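You operate a simulated robot arm through the tools that you are given. There is no shell and no other tool. Be economical: measure what you need, move in short steps, check, and stop when the job is done.

You are at the controls of a simulated robot arm. One attempt, no reset.

Task
Bring the plate named on the pick card from the tall cabinet to the desk with the hutch; lock up.
Fine: The cabinet is locked; the card also names the drawer. Shut the drawer; leave the other plates.

It is judged by the outcome, as a careful person would: the job done as asked, and still so three seconds after it is handed in. It fails if anything else is knocked over, pushed out of place, dropped, spilled or broken.

Robot
A 7-joint arm with a two-finger parallel gripper on a trunk, on a base that drives. Base frame: it is fixed to the floor where the robot stands at the start and does not move with it; the origin is under the middle of the robot, x ahead of it, y to its left, z up. Lengths are in mm, angles in rad, forces in N, time in s.
With the tool pointing down near the work surface it reaches from about 340 to 780 mm from the robot's upright axis, wherever it stands. Its first joint turns from -2.897 to 2.897 rad. Places, roughly: lock handle [700, 0, 1300]; top drawer [800, 100, 1100]; top of the desk with hutch [100, 1100, 800]; upper drawer [800, 100, 800]. Payload 3.91 kg.
The TCP is the grasp point between the finger pads, 30 mm short of the fingertips. In the tool frame z runs along the fingers and y along their closing line. Largest opening 110 mm; finger width 20, thickness 10; the body of the gripper, 48 by 112 mm, starts 55 mm behind the TCP.
Orientation is that of the tool frame in the base frame, as [roll, pitch, yaw] about the fixed x, y, z axes, in that order (R = Rz(yaw) Ry(pitch) Rx(roll)). With the fingers straight down and closing along the base's y, the tool's x points along the base's -x, its y along +y and its z along -z.

Tools
- The arm moves only by the tool play_rows. Its argument "motion" is text: rows parted by semicolons, each of 7 numbers parted by spaces: the shift along the tool's x, y, z in units of 300 mm (1.0 is 300 mm), then the turn, a rotation vector about the tool's x, y, z in units of 45 degrees (1.0 is 45 degrees), then the finger opening in mm, from 0 to 110. In form: x y z rx ry rz gripper; .... A call has 1 to 12 rows; each row is the pose to reach, as a shift and turn from the pose commanded when the call began, along the tool's axes at that moment. A call with a number of a shift or a turn outside -1 to 1 is refused whole. A row lasts 0.2 s, in which the tool goes at most 50 mm and 0.15 rad; a call with a longer step from one row to the next is refused whole, and so is a gripper value outside its range. Where a pose cannot be reached the arm comes as near as it can. A force on the tool above 80 N (or 10 N above the force at the start of the call, whichever is more), or a blocked arm, ends the call early, and 0.2 s more pass. Each finger travels about 153 mm/s and halts on what it meets, pressing with about 28 N; the grip force reading is that of the motor and also rises with nothing between the fingers. The clock runs only during rows and for 0.2 s after the last one: add rows that repeat a pose to give the fingers time. It gives the time, the measured TCP pose, the force on the tool (base axes), the opening and the grip force at its end, in the units of the frame above (readings bear some noise), with the torque about the TCP (base axes, N m) and any sound that the robot's microphone picked up.
- Cameras (640 x 400 px; columns grow to the right, rows downward): "scene" is now at [5.8, 165.8, 1601]; the picture's right is [0.18, -0.98, 0.00], its down [-0.64, -0.12, -0.76] and it looks along [0.75, 0.13, -0.65] (base axes); focal length 220 px, centre (320, 200). "wrist" rides on the gripper at [77, 7, -114] in the tool frame; the picture's right is [-0.09, 1.00, 0.00], its down [-0.80, -0.07, -0.59] and it looks along [-0.59, -0.05, 0.80] (tool axes); focal length 270 px, centre (320, 200). There is no depth. A picture from a camera that has moved, and an enlarged one, comes with that camera's place and axes in the base frame and with its lens.
- grab_frame(camera): a new picture of that camera. The clock stands still meanwhile.
- move_column(by): slides the trunk up (or, below 0, down) by that many mm; the arm and the scene camera ride with it, the base frame stays. It gives what a move gives, with no picture.
- steer(legs): drives the robot by 1 to 6 legs, each [ahead, turn to the left] in mm and rad, along the robot's own axes; the way and the turn of a leg run together, so that a leg with both is an arc; at most 1500 mm and 3.142 rad a leg. The arm and the cameras ride along, it lands a little off, and it stops where it bumps. It gives what a move gives.
- turn_head(pan, tilt): turns the head with the scene camera to pan (to the left, within 2.705 rad either way) and tilt (down, from -0.506 to 1.204), counted from straight ahead of the robot. It gives what a move gives.
- zoom(camera, box): a new picture of the part [left, top, right, bottom] of that camera's present view, enlarged. The clock stands still meanwhile.
- sign_off(): hands the job in; it is judged then, once.

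Work in short steps. Places have to be worked out from the pictures, the camera data and where the tool is seen: move nearer, look again, correct. Check each grasp and each placing, and mend what went wrong. You have 120 turns and 90 pictures in all, those below and enlarged ones among them. Open the gripper and draw the arm clear of the work before you hand the job in, unless the task says otherwise; then end with one line.

The tools are called after ">>>" by a JSON object that holds its "op" and its "data". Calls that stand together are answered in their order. play_rows: Moves the arm, as the interface text tells. Its arguments: {"type":"object","properties":{"motion":{"type":"string"}},"required":["motion"]} The other tools are called the same way: move_column (by) slides the trunk up or down; steer (legs) drives the base; turn_head (pan, tilt) turns the head that bears the scene camera; grab_frame (camera) takes a picture; zoom (camera, box) takes an enlarged picture of a part of a camera's view; sign_off () hands the job in.

At the start:

```text
clock: 0.0
ee_pos: [350.0, 135.5, 1411.8]
tool_rot: [-3.14, 0.0, -3.141]
contact_force: [-0.1, -0.1, 0.8]
moment: [0.01, 0.0, -0.02]
width: 110.0
finger_force: 0.1
trunk travel left (down, up): [-575.0, 35.0]
robot x, y, heading: [-2.6, 1.3, -0.003]
head pan, tilt: [0.178, 0.709]
```

scene: 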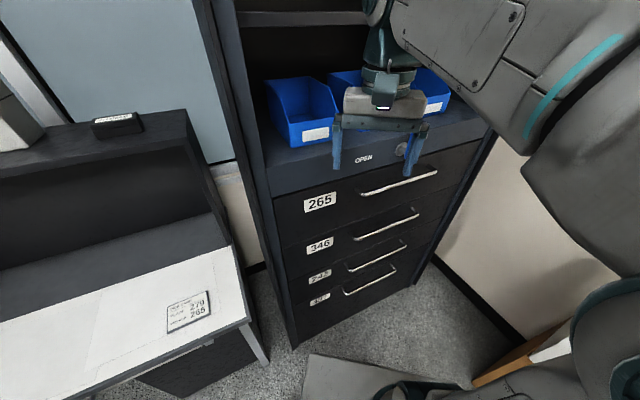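
wrist: 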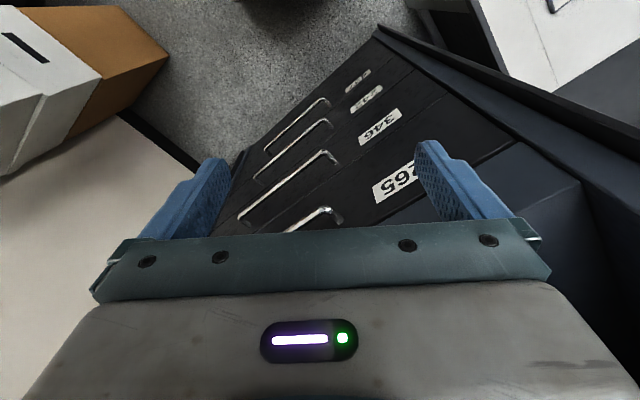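

I start by reading the card on the desk and looking at the lock on the cabinet.

>>> {"op": "zoom", "data": {"camera": "scene", "box": [150, 280, 230, 340]}}

>>> {"op": "zoom", "data": {"camera": "scene", "box": [260, 60, 500, 220]}}

```text
6.67 times, centred on (190, 310) of scene
camera zoom: at [5.8, 165.8, 1601.0], right [0.18, -0.98, 0.0], down [-0.64, -0.12, -0.76], along [0.75, 0.13, -0.65], focal length 1469 px, centre (1187, -533)
```

zoom: 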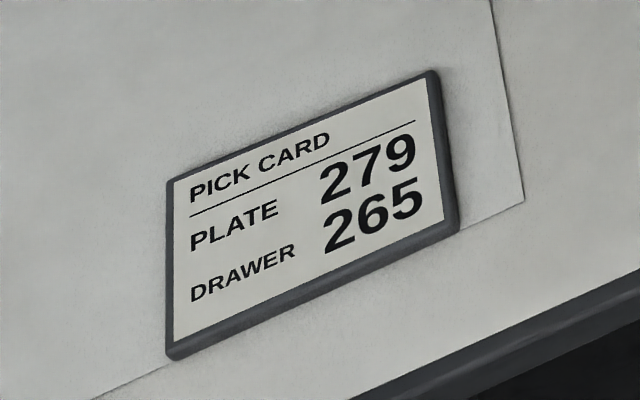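

```text
2.50 times, centred on (380, 140) of scene
camera zoom: at [5.8, 165.8, 1601.0], right [0.18, -0.98, 0.0], down [-0.64, -0.12, -0.76], along [0.75, 0.13, -0.65], focal length 551 px, centre (170, 350)
```

zoom: 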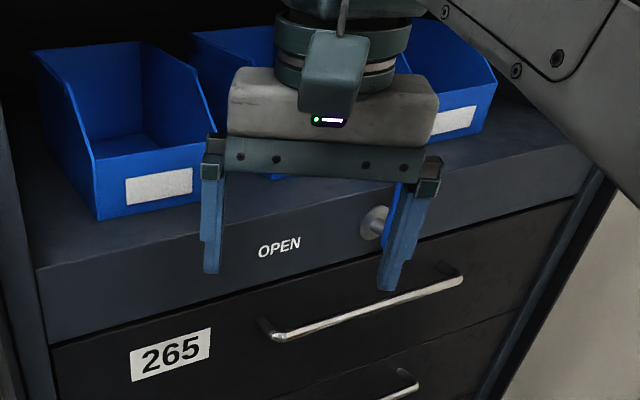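

Plate 279, drawer 265 (the top one). The lock is the knob right of "OPEN", near (700, 20, 1260). I turn the tool toward the cabinet in place to see it better.

>>> {"op": "play_rows", "data": {"motion": "0 0 0 0 -0.18 0 110; 0 0 0 0 -0.36 0 110; 0 0 0 0 -0.54 0 110; 0 0 0 0 -0.72 0 110; 0 0 0 0 -0.9 0 110; 0 0 0 0 -1 0 110"}}

>>> {"op": "play_rows", "data": {"motion": "0 0 0 0 -0.18 0 110; 0 0 0 0 -0.36 0 110; 0 0 0 0 -0.54 0 110; 0 0 0 0 -0.72 0 110; 0 0 0 0 -0.9 0 110; 0 0 0 0 -1 0 110"}}

>>> {"op": "grab_frame", "data": {"camera": "wrist"}}

>>> {"op": "grab_frame", "data": {"camera": "scene"}}

```text
clock: 1.4
ee_pos: [350.1, 134.2, 1411.7]
tool_rot: [-3.139, 0.788, -3.139]
contact_force: [0.8, 0.3, 0.6]
moment: [-0.04, -0.01, 0.02]
width: 109.8
finger_force: 0.0
trunk travel left (down, up): [-575.0, 35.0]
robot x, y, heading: [0.2, 1.3, 0.001]
head pan, tilt: [0.178, 0.709]
```

```text
clock: 2.4
ee_pos: [395.7, 131.3, 1357.3]
tool_rot: [3.063, 1.164, 3.078]
contact_force: [0.3, -0.1, -0.5]
moment: [-0.01, -0.02, -0.01]
width: 110.1
finger_force: 0.0
trunk travel left (down, up): [-575.0, 35.0]
robot x, y, heading: [-0.4, 0.8, 0.003]
head pan, tilt: [0.178, 0.709]
stopped in row 5: the arm was blocked; the commanded pose is now the measured one
```

```text
85 pictures are left
camera wrist: at [259.6, 135.9, 1331.4], right [0.02, 0.99, 0.11], down [-0.23, -0.1, 0.97], along [0.97, -0.05, 0.23], focal length 270 px, centre (320, 200)
```

wrist: 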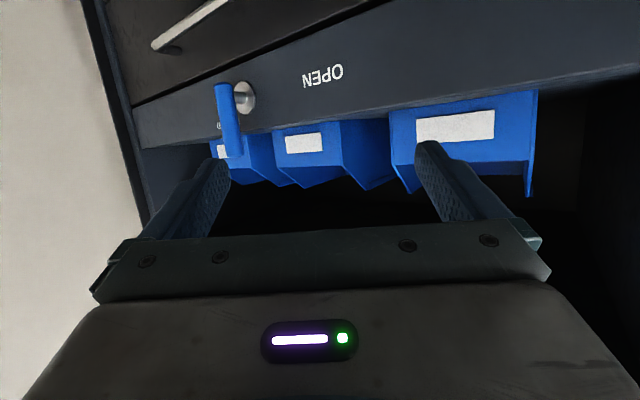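

```text
84 pictures are left
camera scene: at [6.1, 165.7, 1598.9], right [0.18, -0.98, 0.0], down [-0.64, -0.11, -0.76], along [0.75, 0.13, -0.65], focal length 220 px, centre (320, 200)
```

scene: 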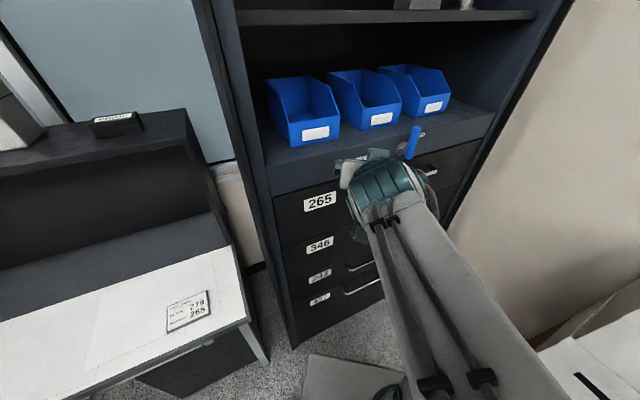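

There's a blue lever on a round hub, pointing up. I zoom for its markings.

>>> {"op": "zoom", "data": {"camera": "wrist", "box": [180, 50, 360, 170]}}

>>> {"op": "zoom", "data": {"camera": "scene", "box": [330, 90, 470, 190]}}

```text
3.33 times, centred on (270, 110) of wrist
camera zoom: at [259.6, 135.9, 1331.4], right [0.02, 0.99, 0.11], down [-0.23, -0.1, 0.97], along [0.97, -0.05, 0.23], focal length 901 px, centre (487, 500)
```

zoom: 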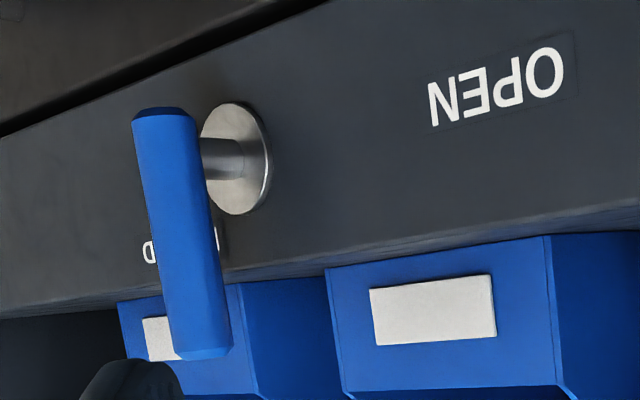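

```text
4.00 times, centred on (400, 140) of scene
camera zoom: at [6.1, 165.7, 1598.9], right [0.18, -0.98, 0.0], down [-0.64, -0.11, -0.76], along [0.75, 0.13, -0.65], focal length 881 px, centre (0, 440)
```

zoom: 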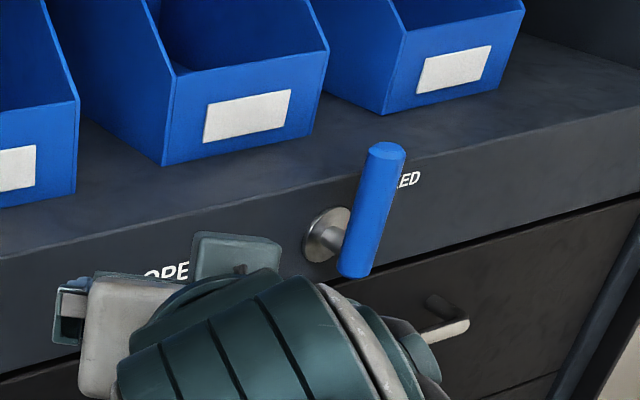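

Working it out from both views: hub ≈ (697, 18, 1258), lever ≈ (662,-3, 1243–1345), and the cabinet front is turned about 0.58 rad. It would help to stand square before it, so I check free floor to the right.

>>> {"op": "turn_head", "data": {"pan": -0.9, "tilt": 0.85}}

>>> {"op": "grab_frame", "data": {"camera": "scene"}}

>>> {"op": "turn_head", "data": {"pan": 1.1, "tilt": 0.7}}

>>> {"op": "grab_frame", "data": {"camera": "scene"}}

```text
clock: 3.8
ee_pos: [394.6, 131.4, 1360.2]
tool_rot: [3.063, 1.167, 3.081]
contact_force: [0.1, 0.1, -0.3]
moment: [-0.04, 0.01, -0.01]
width: 109.8
finger_force: 0.1
trunk travel left (down, up): [-575.0, 35.0]
robot x, y, heading: [-3.9, -3.5, -0.002]
head pan, tilt: [-0.901, 0.85]
```

```text
81 pictures are left
camera scene: at [-28.9, 89.7, 1589.8], right [-0.78, -0.62, 0.0], down [-0.47, 0.59, -0.66], along [0.41, -0.52, -0.75], focal length 220 px, centre (320, 200)
```

scene: 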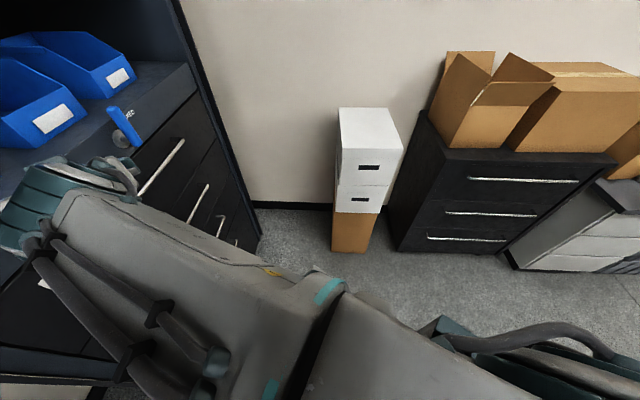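

```text
clock: 5.7
ee_pos: [394.4, 131.9, 1359.3]
tool_rot: [3.063, 1.167, 3.083]
contact_force: [0.0, -0.5, 0.1]
moment: [-0.01, -0.02, 0.0]
width: 110.1
finger_force: 0.0
trunk travel left (down, up): [-575.0, 35.0]
robot x, y, heading: [-2.8, 0.3, 0.001]
head pan, tilt: [1.1, 0.7]
```

```text
80 pictures are left
camera scene: at [-38.9, 226.6, 1601.8], right [0.89, -0.45, 0.0], down [-0.29, -0.57, -0.76], along [0.35, 0.68, -0.64], focal length 220 px, centre (320, 200)
```

scene: 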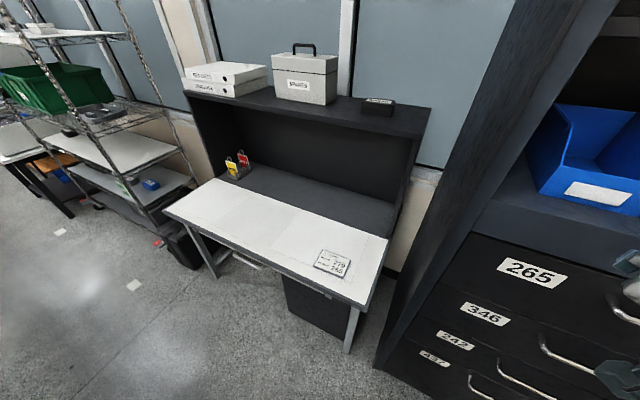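

Floor is clear. I'll turn left 90°, back up ~360 mm, then turn back to face the cabinet squarely.

>>> {"op": "steer", "data": {"legs": [[0, 1.571], [-370, 0], [0, -0.988]]}}

>>> {"op": "turn_head", "data": {"pan": 0.0, "tilt": 0.6}}

>>> {"op": "grab_frame", "data": {"camera": "scene"}}

```text
clock: 14.4
ee_pos: [256.6, -44.5, 1359.6]
tool_rot: [3.064, 1.166, -2.62]
contact_force: [-0.4, 0.3, -0.1]
moment: [0.0, -0.04, -0.03]
width: 110.2
finger_force: 0.1
trunk travel left (down, up): [-575.0, 35.0]
robot x, y, heading: [-4.6, -370.0, 0.582]
head pan, tilt: [1.1, 0.7]
```

```text
clock: 15.7
ee_pos: [258.1, -43.8, 1358.8]
tool_rot: [3.065, 1.167, -2.621]
contact_force: [0.1, -0.1, 0.5]
moment: [-0.02, -0.04, 0.02]
width: 110.1
finger_force: 0.1
trunk travel left (down, up): [-575.0, 35.0]
robot x, y, heading: [-0.0, -370.1, 0.584]
head pan, tilt: [0.0, 0.6]
```

```text
79 pictures are left
camera scene: at [-73.8, -236.8, 1610.5], right [0.55, -0.84, 0.0], down [-0.47, -0.31, -0.83], along [0.69, 0.45, -0.56], focal length 220 px, centre (320, 200)
```

scene: 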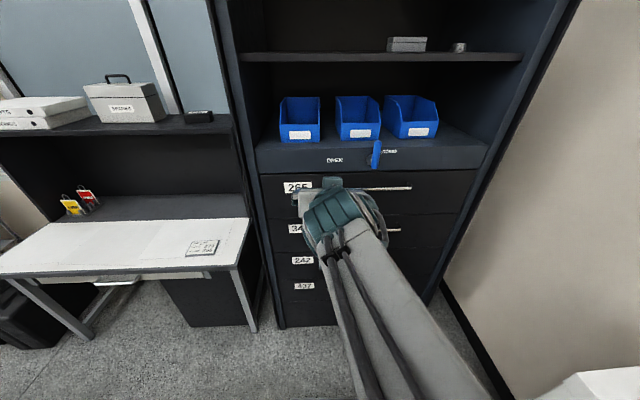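

Now square to the cabinet: lock pivot is ~755 mm ahead and ~60 mm right of the robot. I level the tool and bring it ahead, closed, stopping short of the lever.

>>> {"op": "play_rows", "data": {"motion": "-0.024 -0.065 0.091 0.002 -0.065 -0.005 0; -0.048 -0.129 0.183 0.005 -0.129 -0.009 0; -0.071 -0.194 0.274 0.007 -0.194 -0.014 0; -0.095 -0.258 0.365 0.01 -0.258 -0.018 0; -0.119 -0.323 0.456 0.012 -0.323 -0.023 0; -0.143 -0.388 0.548 0.014 -0.388 -0.028 0; -0.166 -0.452 0.639 0.017 -0.452 -0.032 0; -0.19 -0.517 0.73 0.019 -0.517 -0.037 0; -0.19 -0.517 0.73 0.019 -0.517 -0.037 0"}}

>>> {"op": "grab_frame", "data": {"camera": "scene"}}

>>> {"op": "grab_frame", "data": {"camera": "wrist"}}

```text
clock: 17.7
ee_pos: [527.0, -45.9, 1322.8]
tool_rot: [-0.277, 1.565, 0.305]
contact_force: [0.3, -0.7, -0.1]
moment: [-0.02, 0.0, -0.01]
width: 0.0
finger_force: 27.6
trunk travel left (down, up): [-575.0, 35.0]
robot x, y, heading: [-0.2, -370.3, 0.576]
head pan, tilt: [0.0, 0.6]
```

```text
78 pictures are left
camera scene: at [-74.1, -237.0, 1610.4], right [0.55, -0.84, 0.0], down [-0.47, -0.31, -0.83], along [0.69, 0.45, -0.56], focal length 220 px, centre (320, 200)
```

scene: 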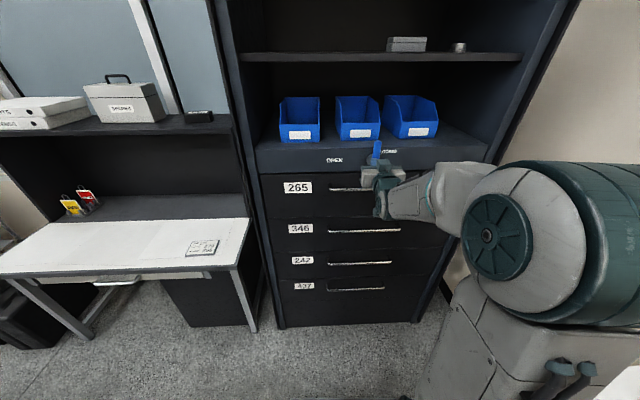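

```text
77 pictures are left
camera wrist: at [428.6, -104.7, 1244.9], right [-0.55, 0.83, 0.09], down [-0.46, -0.39, 0.8], along [0.7, 0.4, 0.6], focal length 270 px, centre (320, 200)
```

wrist: 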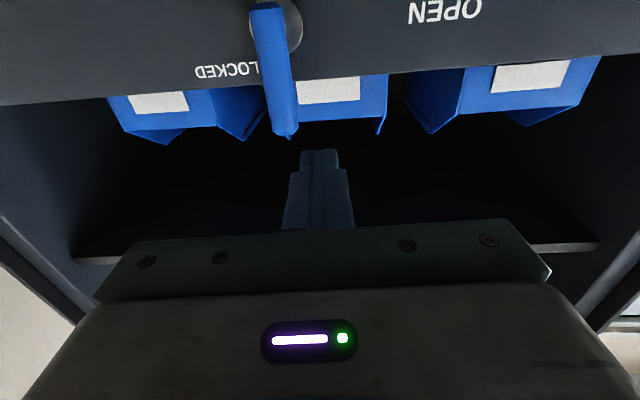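

The lever is ~136 mm ahead of the TCP and ~38 mm to the right. I shift right past it, then forward so the closed fingers sit right of the lever's upper part.

>>> {"op": "play_rows", "data": {"motion": "0.01 -0.13 0 0 0 0 0; 0.01 -0.25 0 0 0 0 0; 0.01 -0.25 0.12 0 0 0 0; 0.01 -0.25 0.25 0 0 0 0; 0.01 -0.25 0.37 0 0 0 0; 0.01 -0.25 0.37 0 0 0 0"}}

>>> {"op": "grab_frame", "data": {"camera": "wrist"}}

>>> {"op": "zoom", "data": {"camera": "scene", "box": [320, 100, 480, 200]}}

```text
clock: 19.1
ee_pos: [664.1, -47.8, 1319.6]
tool_rot: [-0.304, 1.567, 0.277]
contact_force: [0.5, 0.6, 0.4]
moment: [-0.02, -0.01, 0.02]
width: 0.1
finger_force: 28.4
trunk travel left (down, up): [-575.0, 35.0]
robot x, y, heading: [3.1, -369.6, 0.578]
head pan, tilt: [0.0, 0.6]
```

```text
76 pictures are left
camera wrist: at [564.4, -106.7, 1241.3], right [-0.55, 0.83, 0.09], down [-0.46, -0.39, 0.8], along [0.7, 0.4, 0.59], focal length 270 px, centre (320, 200)
```

wrist: 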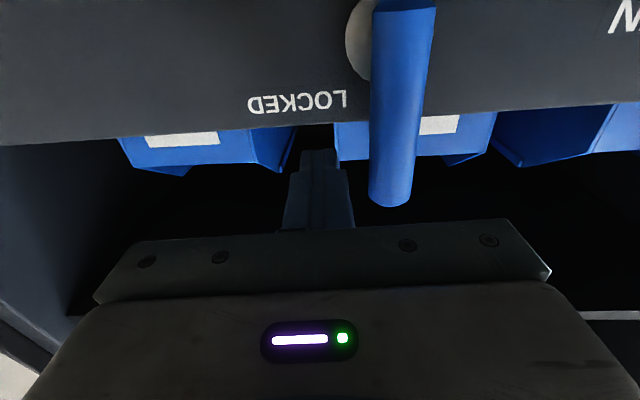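

```text
4.00 times, centred on (400, 150) of scene
camera zoom: at [-73.9, -237.1, 1610.4], right [0.55, -0.84, 0.0], down [-0.47, -0.31, -0.83], along [0.69, 0.45, -0.56], focal length 881 px, centre (0, 400)
```

zoom: 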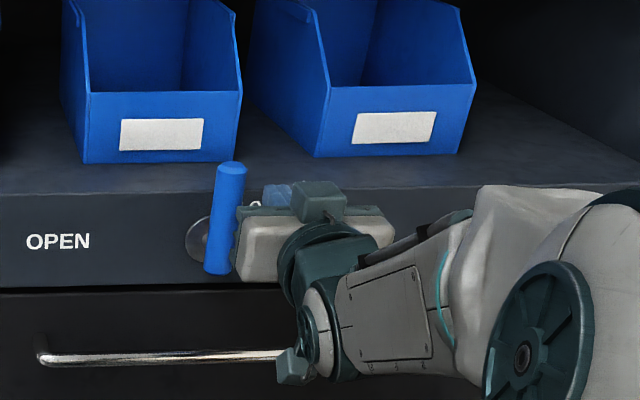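

Fingers sit right of the lever with ~16 mm gap. Now I push it along its arc leftward toward OPEN.

>>> {"op": "play_rows", "data": {"motion": "0.005 0.053 0 0 0 0 0; -0.005 0.1 0 0 0 0 0; -0.007 0.136 0 0 0 0 0; 0.003 0.173 0 0 0 0 0; 0.007 0.21 0 0 0 0 0; 0.03 0.25 0 0 0 0 0; 0.06 0.283 0 0 0 0 0; 0.1 0.31 0 0 0 0 0; 0.135 0.327 0 0 0 0 0; 0.145 0.327 0 0 0 0 0"}}

>>> {"op": "zoom", "data": {"camera": "scene", "box": [320, 100, 480, 200]}}

>>> {"op": "grab_frame", "data": {"camera": "wrist"}}

```text
clock: 21.3
ee_pos: [610.2, 32.4, 1284.0]
tool_rot: [-0.029, 1.55, 0.552]
contact_force: [12.3, 3.6, 35.3]
moment: [0.46, -0.82, -0.31]
width: 0.1
finger_force: 28.0
trunk travel left (down, up): [-575.0, 35.0]
robot x, y, heading: [-2.3, -366.1, 0.575]
head pan, tilt: [0.0, 0.6]
```

```text
4.00 times, centred on (400, 150) of scene
camera zoom: at [-74.5, -238.5, 1611.2], right [0.54, -0.84, 0.0], down [-0.47, -0.31, -0.83], along [0.69, 0.45, -0.56], focal length 881 px, centre (0, 400)
```

zoom: 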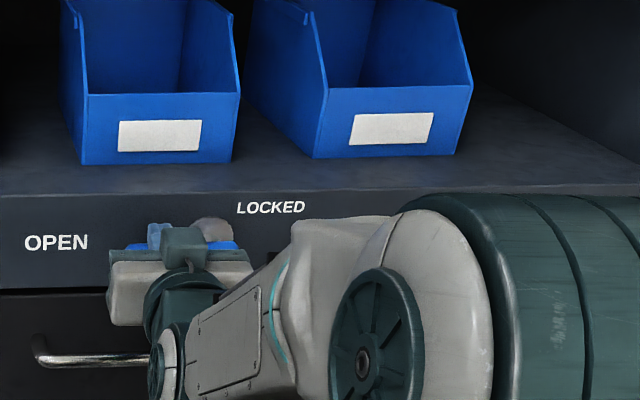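

```text
73 pictures are left
camera wrist: at [511.0, -25.0, 1204.3], right [-0.55, 0.83, 0.09], down [-0.47, -0.39, 0.79], along [0.69, 0.39, 0.61], focal length 270 px, centre (320, 200)
```

wrist: 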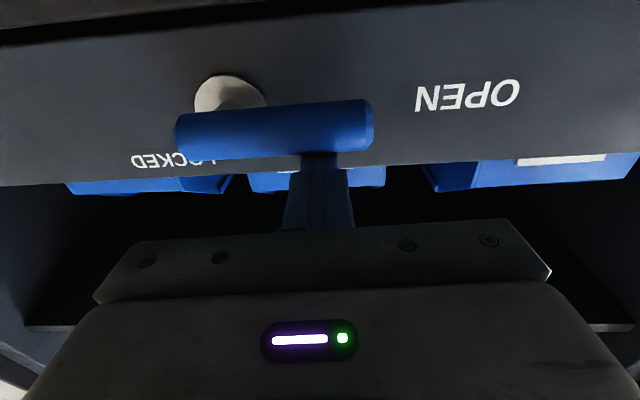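

The lever now points at OPEN against its stop (35 N). I lift off it, back away, and look at the drawer handle.

>>> {"op": "play_rows", "data": {"motion": "-0.05 0 0 0 0 0 0; -0.08 0 -0.06 0 0 0 0; -0.08 0 -0.2 0 0 0 0; -0.08 0 -0.35 0 0 0 0; -0.08 0 -0.5 0 0 0 0; -0.08 0 -0.6 0 0 0 0"}}

>>> {"op": "move_column", "data": {"by": -100}}

>>> {"op": "grab_frame", "data": {"camera": "wrist"}}

>>> {"op": "grab_frame", "data": {"camera": "scene"}}

```text
clock: 22.7
ee_pos: [457.5, -65.5, 1299.2]
tool_rot: [-0.201, 1.567, 0.382]
contact_force: [-0.4, -0.7, 0.3]
moment: [0.07, 0.04, 0.03]
width: 0.3
finger_force: 28.5
trunk travel left (down, up): [-575.0, 35.0]
robot x, y, heading: [0.6, -372.2, 0.578]
head pan, tilt: [0.0, 0.6]
```

```text
clock: 24.1
ee_pos: [458.5, -65.1, 1198.5]
tool_rot: [-0.274, 1.568, 0.312]
contact_force: [0.2, 0.0, 0.6]
moment: [-0.03, 0.0, -0.01]
width: 0.1
finger_force: 27.7
trunk travel left (down, up): [-475.0, 135.0]
robot x, y, heading: [1.7, -368.5, 0.579]
head pan, tilt: [0.0, 0.6]
```

```text
72 pictures are left
camera wrist: at [359.1, -123.4, 1121.4], right [-0.55, 0.83, 0.09], down [-0.46, -0.39, 0.8], along [0.7, 0.4, 0.59], focal length 270 px, centre (320, 200)
```

wrist: 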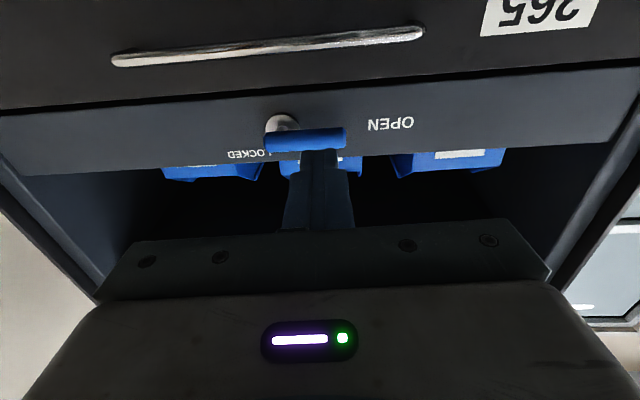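

```text
71 pictures are left
camera scene: at [-73.7, -237.0, 1510.4], right [0.55, -0.84, 0.0], down [-0.47, -0.31, -0.83], along [0.69, 0.45, -0.56], focal length 220 px, centre (320, 200)
```

scene: 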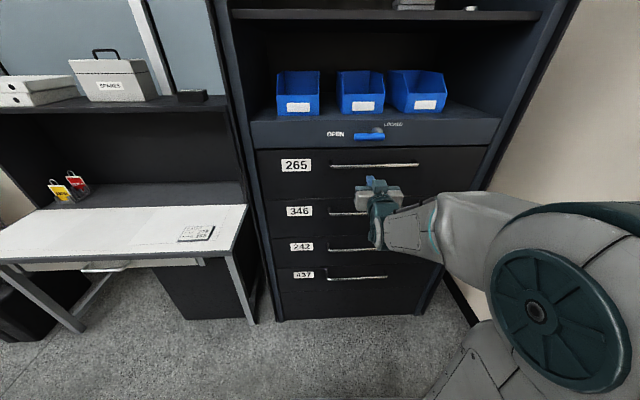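

Lever stays at OPEN. Handle bar is roughly 760 mm ahead at z≈1155, from l≈+112 to −225 in the robot's frame. I zoom to refine the cabinet's angle.

>>> {"op": "zoom", "data": {"camera": "scene", "box": [240, 100, 400, 200]}}

>>> {"op": "zoom", "data": {"camera": "scene", "box": [360, 100, 520, 200]}}

```text
4.00 times, centred on (320, 150) of scene
camera zoom: at [-73.7, -237.0, 1510.4], right [0.55, -0.84, 0.0], down [-0.47, -0.31, -0.83], along [0.69, 0.45, -0.56], focal length 881 px, centre (320, 400)
```

zoom: 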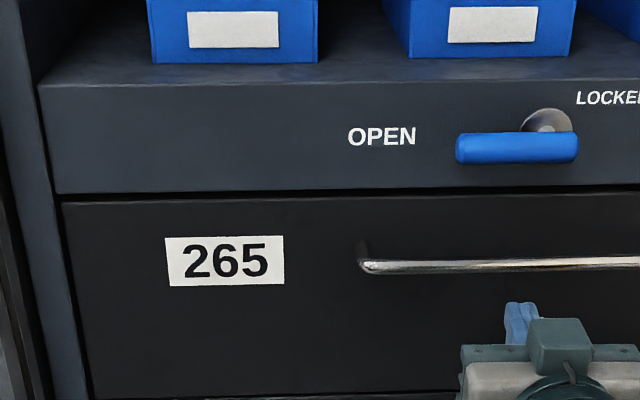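

```text
4.00 times, centred on (440, 150) of scene
camera zoom: at [-73.7, -237.0, 1510.4], right [0.55, -0.84, 0.0], down [-0.47, -0.31, -0.83], along [0.69, 0.45, -0.56], focal length 881 px, centre (-160, 400)
```

zoom: 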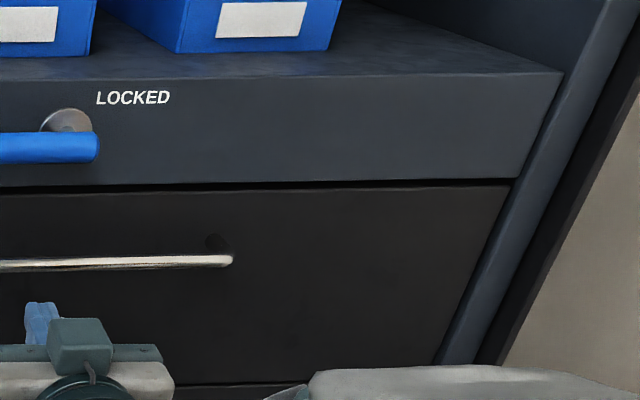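

Cabinet yaw is about 0.54 rad (within 0.04 of my heading). I roll the tool 90° so the fingers close vertically on the bar, and lower to bar height.

>>> {"op": "play_rows", "data": {"motion": "0 0 0 0 0 0.18 60; 0 0 0 0 0 0.36 60; 0 0 0 0 0 0.54 60; 0 0 0 0 0 0.72 60; 0 0 0 0 0 0.9 60; 0 0 0 0 0 1 60"}}

>>> {"op": "play_rows", "data": {"motion": "0 0 0 0 0 0.18 60; 0 0 0 0 0 0.36 60; 0 0 0 0 0 0.54 60; 0 0 0 0 0 0.72 60; 0 0 0 0 0 0.9 60; 0 0 0 0 0 1 60"}}

>>> {"op": "move_column", "data": {"by": -43}}

>>> {"op": "grab_frame", "data": {"camera": "wrist"}}

>>> {"op": "grab_frame", "data": {"camera": "scene"}}

```text
clock: 25.5
ee_pos: [458.9, -65.4, 1199.7]
tool_rot: [1.565, 0.785, 2.151]
contact_force: [0.1, 0.5, -0.1]
moment: [-0.01, -0.04, 0.0]
width: 60.1
finger_force: 0.1
trunk travel left (down, up): [-475.0, 135.0]
robot x, y, heading: [-0.1, -372.1, 0.579]
head pan, tilt: [0.0, 0.6]
```

```text
clock: 26.9
ee_pos: [459.4, -65.1, 1199.4]
tool_rot: [1.568, -0.002, 2.152]
contact_force: [0.3, -0.6, -0.7]
moment: [0.02, 0.02, -0.01]
width: 60.1
finger_force: 0.1
trunk travel left (down, up): [-475.0, 135.0]
robot x, y, heading: [-0.9, -369.6, 0.578]
head pan, tilt: [0.0, 0.6]
```

```text
clock: 27.7
ee_pos: [458.2, -64.8, 1155.6]
tool_rot: [1.568, 0.0, 2.154]
contact_force: [0.4, 0.5, 0.2]
moment: [-0.03, 0.01, -0.02]
width: 59.9
finger_force: 0.1
trunk travel left (down, up): [-432.0, 178.0]
robot x, y, heading: [-3.4, -372.5, 0.579]
head pan, tilt: [0.0, 0.6]
```

```text
68 pictures are left
camera wrist: at [320.1, -64.9, 1162.1], right [0.05, -0.07, 1.0], down [-0.06, -1.0, -0.07], along [1.0, -0.05, -0.05], focal length 270 px, centre (320, 200)
```

wrist: 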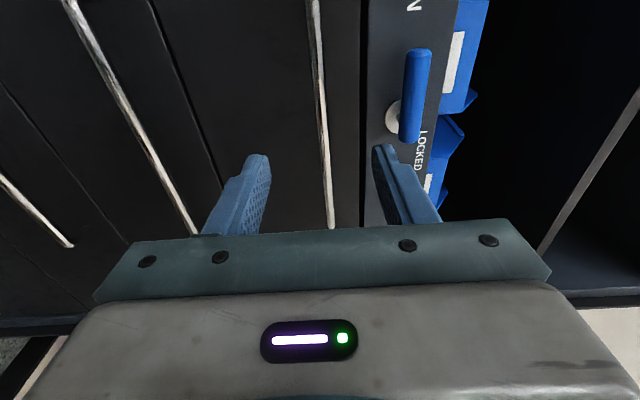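

```text
67 pictures are left
camera scene: at [-73.7, -237.1, 1467.4], right [0.55, -0.84, 0.0], down [-0.47, -0.31, -0.83], along [0.69, 0.45, -0.56], focal length 220 px, centre (320, 200)
```

scene: 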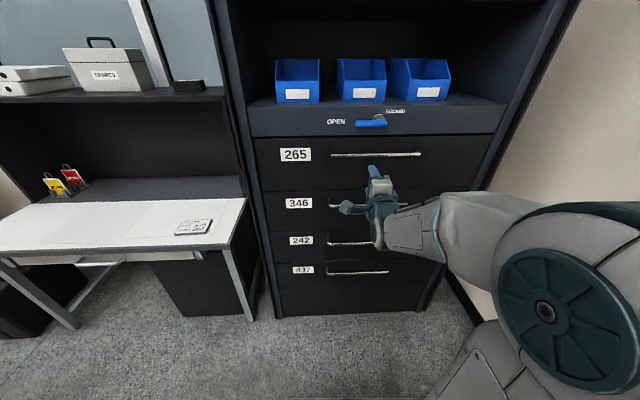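

The bar lies between the open fingers at the right height. I advance 160 mm and shift 40 mm right toward the bar's middle, then check.

>>> {"op": "play_rows", "data": {"motion": "-0.04 0 0.13 0 0 0 60; -0.08 0 0.26 0 0 0 60; -0.133 0 0.39 0 0 0 60; -0.133 0 0.53 0 0 0 60"}}

>>> {"op": "grab_frame", "data": {"camera": "wrist"}}

>>> {"op": "zoom", "data": {"camera": "scene", "box": [320, 100, 480, 200]}}

```text
clock: 28.7
ee_pos: [613.4, -10.3, 1156.7]
tool_rot: [1.567, 0.0, 2.153]
contact_force: [0.1, -0.5, -0.2]
moment: [-0.02, -0.01, 0.0]
width: 59.9
finger_force: 0.0
trunk travel left (down, up): [-432.0, 178.0]
robot x, y, heading: [0.7, -369.8, 0.579]
head pan, tilt: [0.0, 0.6]
```

```text
66 pictures are left
camera wrist: at [475.3, -10.3, 1163.1], right [0.05, -0.07, 1.0], down [-0.06, -1.0, -0.07], along [1.0, -0.05, -0.05], focal length 270 px, centre (320, 200)
```

wrist: 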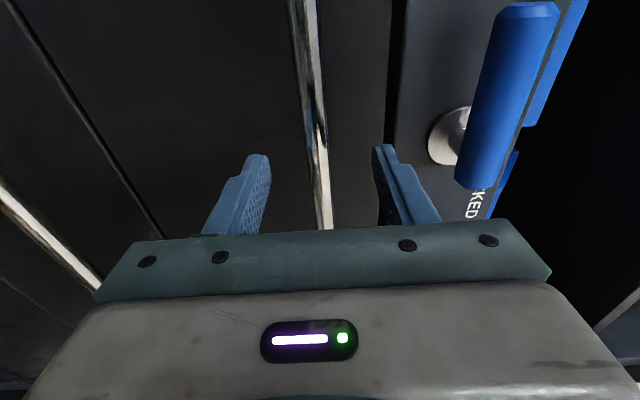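

```text
4.00 times, centred on (400, 150) of scene
camera zoom: at [-73.1, -236.9, 1467.4], right [0.55, -0.84, 0.0], down [-0.47, -0.31, -0.82], along [0.69, 0.45, -0.57], focal length 881 px, centre (0, 400)
```

zoom: 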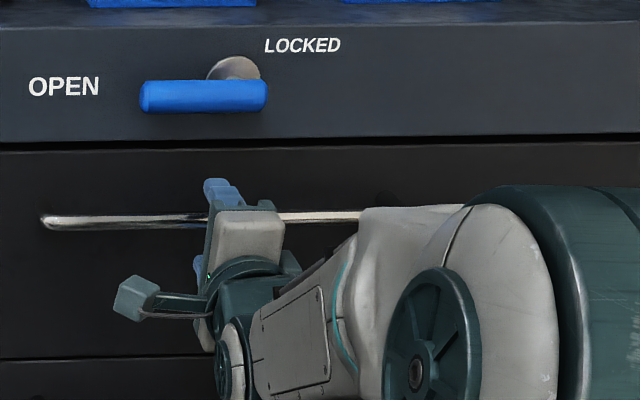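

Bar is centred between the fingers and ~40 mm ahead. I advance 37 mm and close on it.

>>> {"op": "play_rows", "data": {"motion": "0 0 0.06 0 0 0 60; 0 0 0.122 0 0 0 60; 0 0 0.122 0 0 0 0; 0 0 0.122 0 0 0 0; 0 0 0.122 0 0 0 0"}}

>>> {"op": "grab_frame", "data": {"camera": "wrist"}}

```text
clock: 29.9
ee_pos: [645.0, 9.9, 1156.4]
tool_rot: [1.569, 0.0, 2.154]
contact_force: [1.4, 1.1, -2.6]
moment: [0.03, 0.07, -0.06]
width: 15.7
finger_force: 45.0
trunk travel left (down, up): [-432.0, 178.0]
robot x, y, heading: [0.4, -367.8, 0.58]
head pan, tilt: [0.0, 0.6]
```

```text
64 pictures are left
camera wrist: at [506.2, 9.4, 1162.3], right [0.05, -0.07, 1.0], down [-0.06, -1.0, -0.07], along [1.0, -0.05, -0.05], focal length 270 px, centre (320, 200)
```

wrist: 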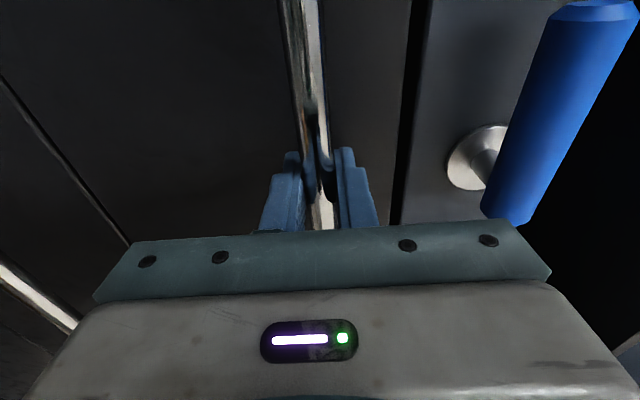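

Firm grip on the bar (15.7 mm). I pull the drawer out in steps, watching the force.

>>> {"op": "play_rows", "data": {"motion": "0.002 0 -0.05 0 0 0 0; 0.005 0 -0.12 0 0 0 0; 0.009 0 -0.22 0 0 0 0; 0.013 0 -0.32 0 0 0 0; 0.017 0 -0.42 0 0 0 0; 0.021 0 -0.52 0 0 0 0; 0.025 0 -0.62 0 0 0 0; 0.028 0 -0.7 0 0 0 0"}}

>>> {"op": "grab_frame", "data": {"camera": "scene"}}

```text
clock: 31.7
ee_pos: [472.2, -114.9, 1156.6]
tool_rot: [1.571, -0.01, 2.141]
contact_force: [25.3, -39.4, -1.9]
moment: [-0.71, -0.62, -0.51]
width: 16.0
finger_force: 44.7
trunk travel left (down, up): [-432.0, 178.0]
robot x, y, heading: [-1.2, -369.1, 0.57]
head pan, tilt: [0.0, 0.6]
```

```text
63 pictures are left
camera scene: at [-62.3, -253.2, 1470.2], right [0.54, -0.84, -0.01], down [-0.48, -0.29, -0.83], along [0.69, 0.45, -0.56], focal length 220 px, centre (320, 200)
```

scene: 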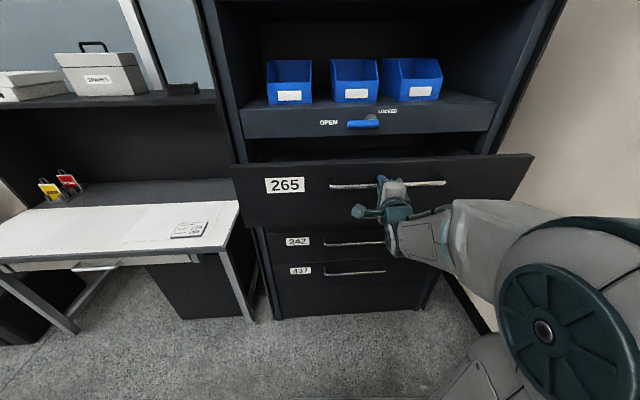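

Opened ~210 mm; the sideways load shows I had the sign of the cabinet's angle backwards (yaw ≈0.62). I relieve the side load and pull another ~70 mm.

>>> {"op": "play_rows", "data": {"motion": "-0.03 0 0 0 0 0 0; -0.06 0 0 0 0 0 0; -0.063 0 -0.08 0 0 0 0; -0.068 0 -0.16 0 0 0 0; -0.072 0 -0.24 0 0 0 0; -0.072 0 -0.24 0 0 0 0"}}

>>> {"op": "turn_head", "data": {"pan": -0.1, "tilt": 0.9}}

>>> {"op": "grab_frame", "data": {"camera": "scene"}}

```text
clock: 33.1
ee_pos: [426.0, -146.5, 1155.7]
tool_rot: [1.594, 0.005, 2.16]
contact_force: [-13.0, 17.9, -54.4]
moment: [0.29, 0.26, 1.32]
width: 16.0
finger_force: 45.0
out of reach, approached as far as the arm can: row 5, 6
trunk travel left (down, up): [-432.0, 178.0]
robot x, y, heading: [0.6, -370.2, 0.579]
head pan, tilt: [0.0, 0.6]
```

```text
clock: 33.9
ee_pos: [425.4, -147.0, 1155.3]
tool_rot: [1.595, 0.005, 2.157]
contact_force: [-16.5, 25.7, -56.9]
moment: [0.28, 0.28, 0.66]
width: 15.6
finger_force: 45.0
trunk travel left (down, up): [-432.0, 178.0]
robot x, y, heading: [-2.1, -370.3, 0.579]
head pan, tilt: [-0.099, 0.901]
```

```text
62 pictures are left
camera scene: at [-80.1, -244.7, 1442.0], right [0.46, -0.89, 0.0], down [-0.69, -0.37, -0.62], along [0.55, 0.28, -0.79], focal length 220 px, centre (320, 200)
```

scene: 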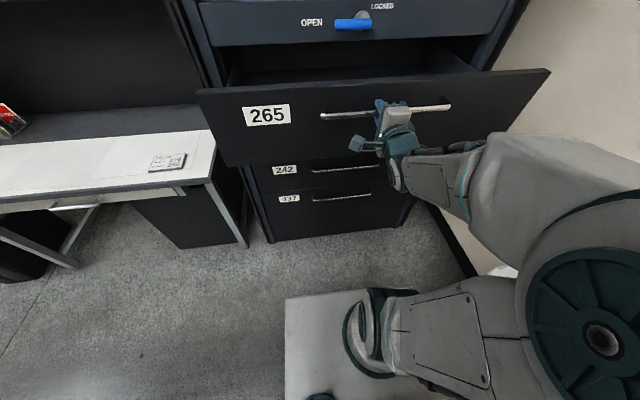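

Drawer is out ~270 mm and the arm is at its near limit. I open the fingers, back the base off, and raise the trunk to look into the drawer.

>>> {"op": "play_rows", "data": {"motion": "0 0 0 0 0 0 40; 0 0 0 0 0 0 70; 0 0 0 0 0 0 70"}}

>>> {"op": "steer", "data": {"legs": [[-150, 0]]}}

>>> {"op": "move_column", "data": {"by": 213}}

>>> {"op": "grab_frame", "data": {"camera": "scene"}}

```text
clock: 34.7
ee_pos: [426.7, -152.3, 1167.1]
tool_rot: [1.57, 0.0, 2.154]
contact_force: [-0.7, -1.1, -0.2]
moment: [0.02, 0.01, -0.01]
width: 69.9
finger_force: 0.1
trunk travel left (down, up): [-432.0, 178.0]
robot x, y, heading: [0.9, -370.1, 0.576]
head pan, tilt: [-0.099, 0.901]
```

```text
clock: 36.1
ee_pos: [302.8, -235.3, 1166.2]
tool_rot: [1.567, 0.001, 2.153]
contact_force: [-0.2, 0.1, 0.0]
moment: [0.0, -0.01, 0.02]
width: 70.1
finger_force: 0.1
trunk travel left (down, up): [-432.0, 178.0]
robot x, y, heading: [-128.0, -450.5, 0.579]
head pan, tilt: [-0.099, 0.901]
```

```text
clock: 38.1
ee_pos: [302.7, -234.1, 1344.7]
tool_rot: [1.569, 0.001, 2.151]
contact_force: [0.8, -0.4, 1.0]
moment: [-0.02, 0.0, 0.0]
width: 70.1
finger_force: 0.1
out of reach, approached as far as the arm can: row 1
trunk travel left (down, up): [-610.0, 0.0]
robot x, y, heading: [-126.4, -447.4, 0.577]
head pan, tilt: [-0.099, 0.901]
```

```text
61 pictures are left
camera scene: at [-206.8, -331.8, 1620.6], right [0.46, -0.89, 0.0], down [-0.7, -0.36, -0.62], along [0.55, 0.29, -0.78], focal length 220 px, centre (320, 200)
```

scene: 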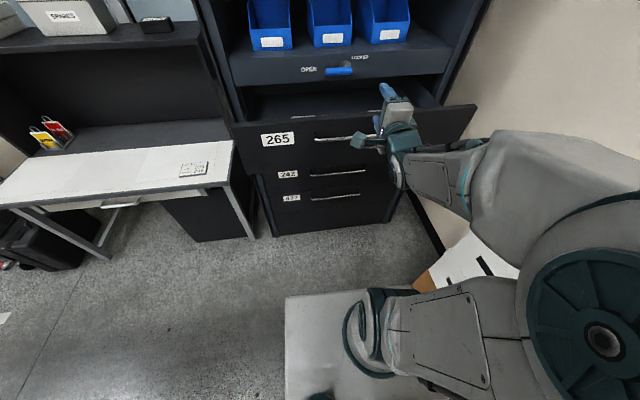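

I turn the tool to point down while at this height, then will bring the wrist camera over the drawer.

>>> {"op": "play_rows", "data": {"motion": "0 0 0.05 0.18 0 0 70; 0 0 0.1 0.36 0 0 70; 0 0 0.15 0.54 0 0 70; 0 0 0.2 0.72 0 0 70; 0 0 0.25 0.9 0 0 70; 0 0 0.3 1 0 0 70"}}

>>> {"op": "play_rows", "data": {"motion": "0 0 0 0.18 0 0 70; 0 0 0 0.36 0 0 70; 0 0 0 0.54 0 0 70; 0 0 0 0.72 0 0 70; 0 0 0 0.9 0 0 70; 0 0 0 1 0 0 70"}}

>>> {"op": "grab_frame", "data": {"camera": "wrist"}}

>>> {"op": "grab_frame", "data": {"camera": "scene"}}

```text
clock: 39.5
ee_pos: [378.6, -184.1, 1345.2]
tool_rot: [2.356, 0.002, 2.151]
contact_force: [0.5, -0.3, 0.2]
moment: [0.03, -0.04, 0.01]
width: 70.0
finger_force: 0.0
trunk travel left (down, up): [-610.0, 0.0]
robot x, y, heading: [-128.9, -448.0, 0.582]
head pan, tilt: [-0.099, 0.901]
```

```text
clock: 40.9
ee_pos: [379.1, -184.3, 1344.3]
tool_rot: [-3.139, 0.0, 2.152]
contact_force: [-0.1, -0.2, 0.6]
moment: [-0.01, 0.0, 0.0]
width: 69.9
finger_force: 0.0
trunk travel left (down, up): [-610.0, 0.0]
robot x, y, heading: [-128.7, -448.1, 0.581]
head pan, tilt: [-0.099, 0.901]
```

```text
60 pictures are left
camera wrist: at [341.4, -117.8, 1458.9], right [0.88, 0.47, 0.0], down [0.38, -0.71, 0.59], along [0.28, -0.52, -0.8], focal length 270 px, centre (320, 200)
```

wrist: 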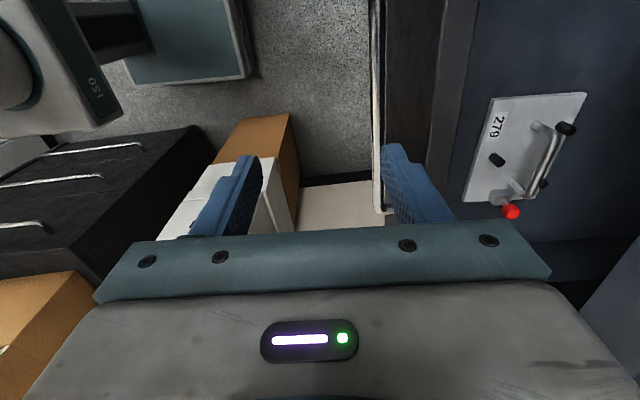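

```text
59 pictures are left
camera scene: at [-206.4, -331.6, 1620.6], right [0.46, -0.89, 0.0], down [-0.7, -0.36, -0.62], along [0.55, 0.29, -0.78], focal length 220 px, centre (320, 200)
```

scene: 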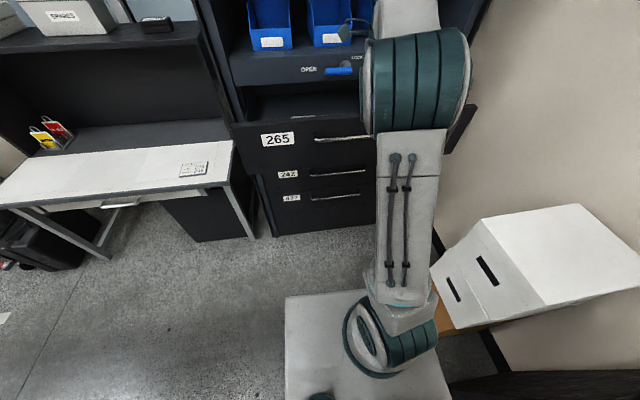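

Plate 279 lies in the drawer with a carrying handle. I move over the drawer to see its whole content.

>>> {"op": "play_rows", "data": {"motion": "0 0.15 0 0 0 0 70; 0 0.3 0 0 0 0 70; 0.1 0.45 0 0 0 0 70; 0.2 0.5 0 0 0 0 70; 0.2 0.5 0 0 0 0 70"}}

>>> {"op": "grab_frame", "data": {"camera": "wrist"}}

```text
refused: row 3 steps farther than a row can; nothing moved
```

```text
58 pictures are left
camera wrist: at [341.4, -117.8, 1458.9], right [0.88, 0.47, 0.0], down [0.38, -0.71, 0.59], along [0.28, -0.52, -0.8], focal length 270 px, centre (320, 200)
```

wrist: 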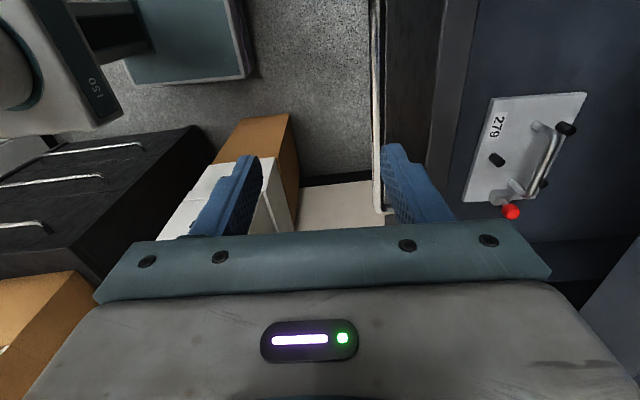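

A step was too long; I repeat it with smaller steps.

>>> {"op": "play_rows", "data": {"motion": "0.05 0.13 0 0 0 0 70; 0.1 0.26 0 0 0 0 70; 0.15 0.39 0 0 0 0 70; 0.2 0.5 0 0 0 0 70; 0.2 0.5 0 0 0 0 70"}}

>>> {"op": "grab_frame", "data": {"camera": "wrist"}}

```text
clock: 42.1
ee_pos: [457.6, -83.2, 1337.1]
tool_rot: [3.136, 0.0, 2.151]
contact_force: [-0.5, -0.1, 0.1]
moment: [0.0, -0.01, -0.02]
width: 69.8
finger_force: 0.1
out of reach, approached as far as the arm can: row 4, 5
trunk travel left (down, up): [-610.0, 0.0]
robot x, y, heading: [-127.1, -454.0, 0.579]
head pan, tilt: [-0.099, 0.901]
```

```text
57 pictures are left
camera wrist: at [420.7, -15.5, 1450.6], right [0.88, 0.47, 0.0], down [0.38, -0.71, 0.59], along [0.28, -0.52, -0.8], focal length 270 px, centre (320, 200)
```

wrist: 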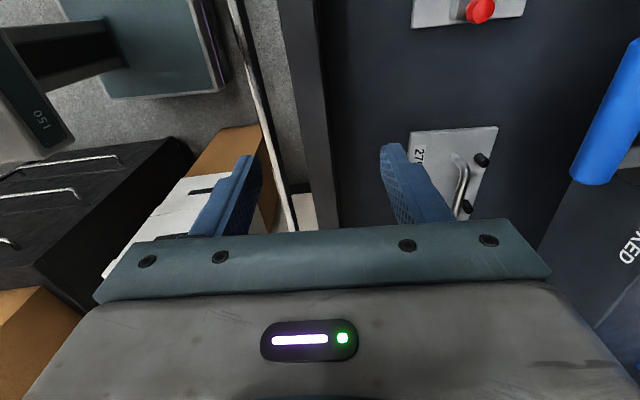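

Plate 279's centre is ≈(777,-134,1003), partly still under the lock panel, so the drawer needs to come out further. I zoom to understand the plates.

>>> {"op": "zoom", "data": {"camera": "wrist", "box": [360, 0, 600, 220]}}

>>> {"op": "turn_head", "data": {"pan": 0.1, "tilt": 0.8}}

>>> {"op": "zoom", "data": {"camera": "scene", "box": [240, 60, 480, 210]}}

```text
1.82 times, centred on (480, 110) of wrist
camera zoom: at [420.7, -15.5, 1450.6], right [0.88, 0.47, 0.0], down [0.38, -0.71, 0.59], along [0.28, -0.52, -0.8], focal length 491 px, centre (29, 364)
```

zoom: 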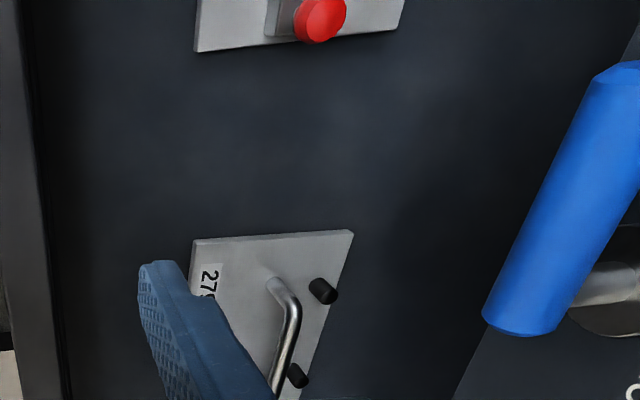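

```text
clock: 42.8
ee_pos: [456.8, -82.2, 1336.0]
tool_rot: [3.136, 0.001, 2.152]
contact_force: [-0.4, 0.7, -0.5]
moment: [-0.02, 0.01, -0.01]
width: 70.3
finger_force: 0.1
trunk travel left (down, up): [-610.0, 0.0]
robot x, y, heading: [-127.9, -453.1, 0.583]
head pan, tilt: [0.099, 0.799]
```

```text
2.67 times, centred on (360, 135) of scene
camera zoom: at [-210.7, -315.9, 1628.5], right [0.63, -0.78, 0.0], down [-0.56, -0.45, -0.7], along [0.54, 0.44, -0.72], focal length 587 px, centre (213, 373)
```

zoom: 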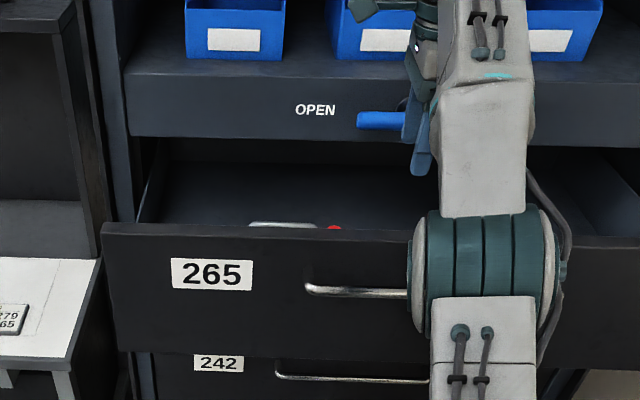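

The drawer must come ~130 mm further. I'll put the closed fingers just behind the drawer's front panel (top ≈1213, inner face f≈699 in robot frame) and draw it back. First lower a bit and move ahead, checking.

>>> {"op": "play_rows", "data": {"motion": "-0.06 0 0.1 0 0 0 0; -0.13 0 0.2 0 0 0 0; -0.13 0.08 0.2 0 0 0 0; -0.13 0.16 0.2 0 0 0 0; -0.13 0.16 0.2 0 0 0 0"}}

>>> {"op": "grab_frame", "data": {"camera": "wrist"}}

>>> {"op": "grab_frame", "data": {"camera": "scene"}}

```text
clock: 44.0
ee_pos: [505.3, -98.0, 1269.4]
tool_rot: [3.14, 0.0, 2.152]
contact_force: [0.1, -0.2, 0.1]
moment: [0.05, 0.01, -0.01]
width: 0.1
finger_force: 27.5
out of reach, approached as far as the arm can: row 4, 5
trunk travel left (down, up): [-610.0, 0.0]
robot x, y, heading: [-125.4, -451.6, 0.582]
head pan, tilt: [0.099, 0.799]
```

```text
54 pictures are left
camera wrist: at [467.4, -30.3, 1383.6], right [0.88, 0.47, 0.0], down [0.38, -0.71, 0.59], along [0.28, -0.52, -0.8], focal length 270 px, centre (320, 200)
```

wrist: 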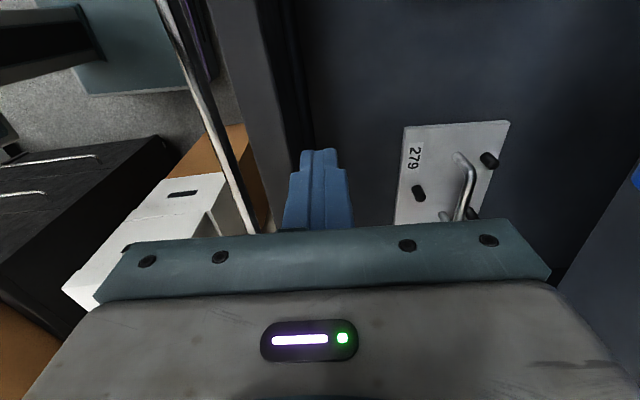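

```text
53 pictures are left
camera scene: at [-210.5, -316.2, 1628.6], right [0.63, -0.78, 0.0], down [-0.56, -0.45, -0.7], along [0.54, 0.44, -0.72], focal length 220 px, centre (320, 200)
```

scene: 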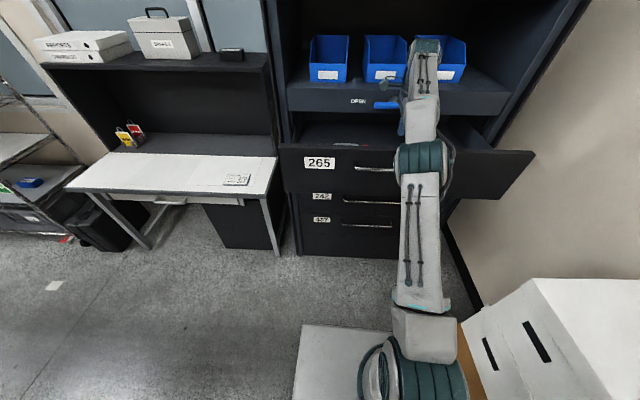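

Fingers are ~20 mm inside the front panel's inner face. I lower them to z≈1187 and look.

>>> {"op": "play_rows", "data": {"motion": "0 0.01 0.1 0 0 0 0; 0 0.02 0.2 0 0 0 0; 0 0.02 0.275 0 0 0 0; 0 0.02 0.275 0 0 0 0"}}

>>> {"op": "grab_frame", "data": {"camera": "wrist"}}

```text
clock: 45.0
ee_pos: [509.6, -94.4, 1186.6]
tool_rot: [3.14, 0.001, 2.153]
contact_force: [-0.3, -0.3, 0.4]
moment: [-0.06, -0.01, -0.02]
width: 0.0
finger_force: 27.7
trunk travel left (down, up): [-610.0, 0.0]
robot x, y, heading: [-128.9, -454.2, 0.579]
head pan, tilt: [0.099, 0.799]
```

```text
52 pictures are left
camera wrist: at [472.3, -27.3, 1301.0], right [0.88, 0.47, 0.0], down [0.38, -0.71, 0.6], along [0.28, -0.52, -0.8], focal length 270 px, centre (320, 200)
```

wrist: 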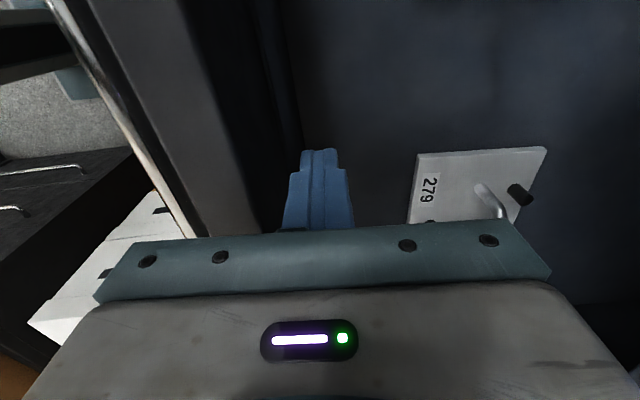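

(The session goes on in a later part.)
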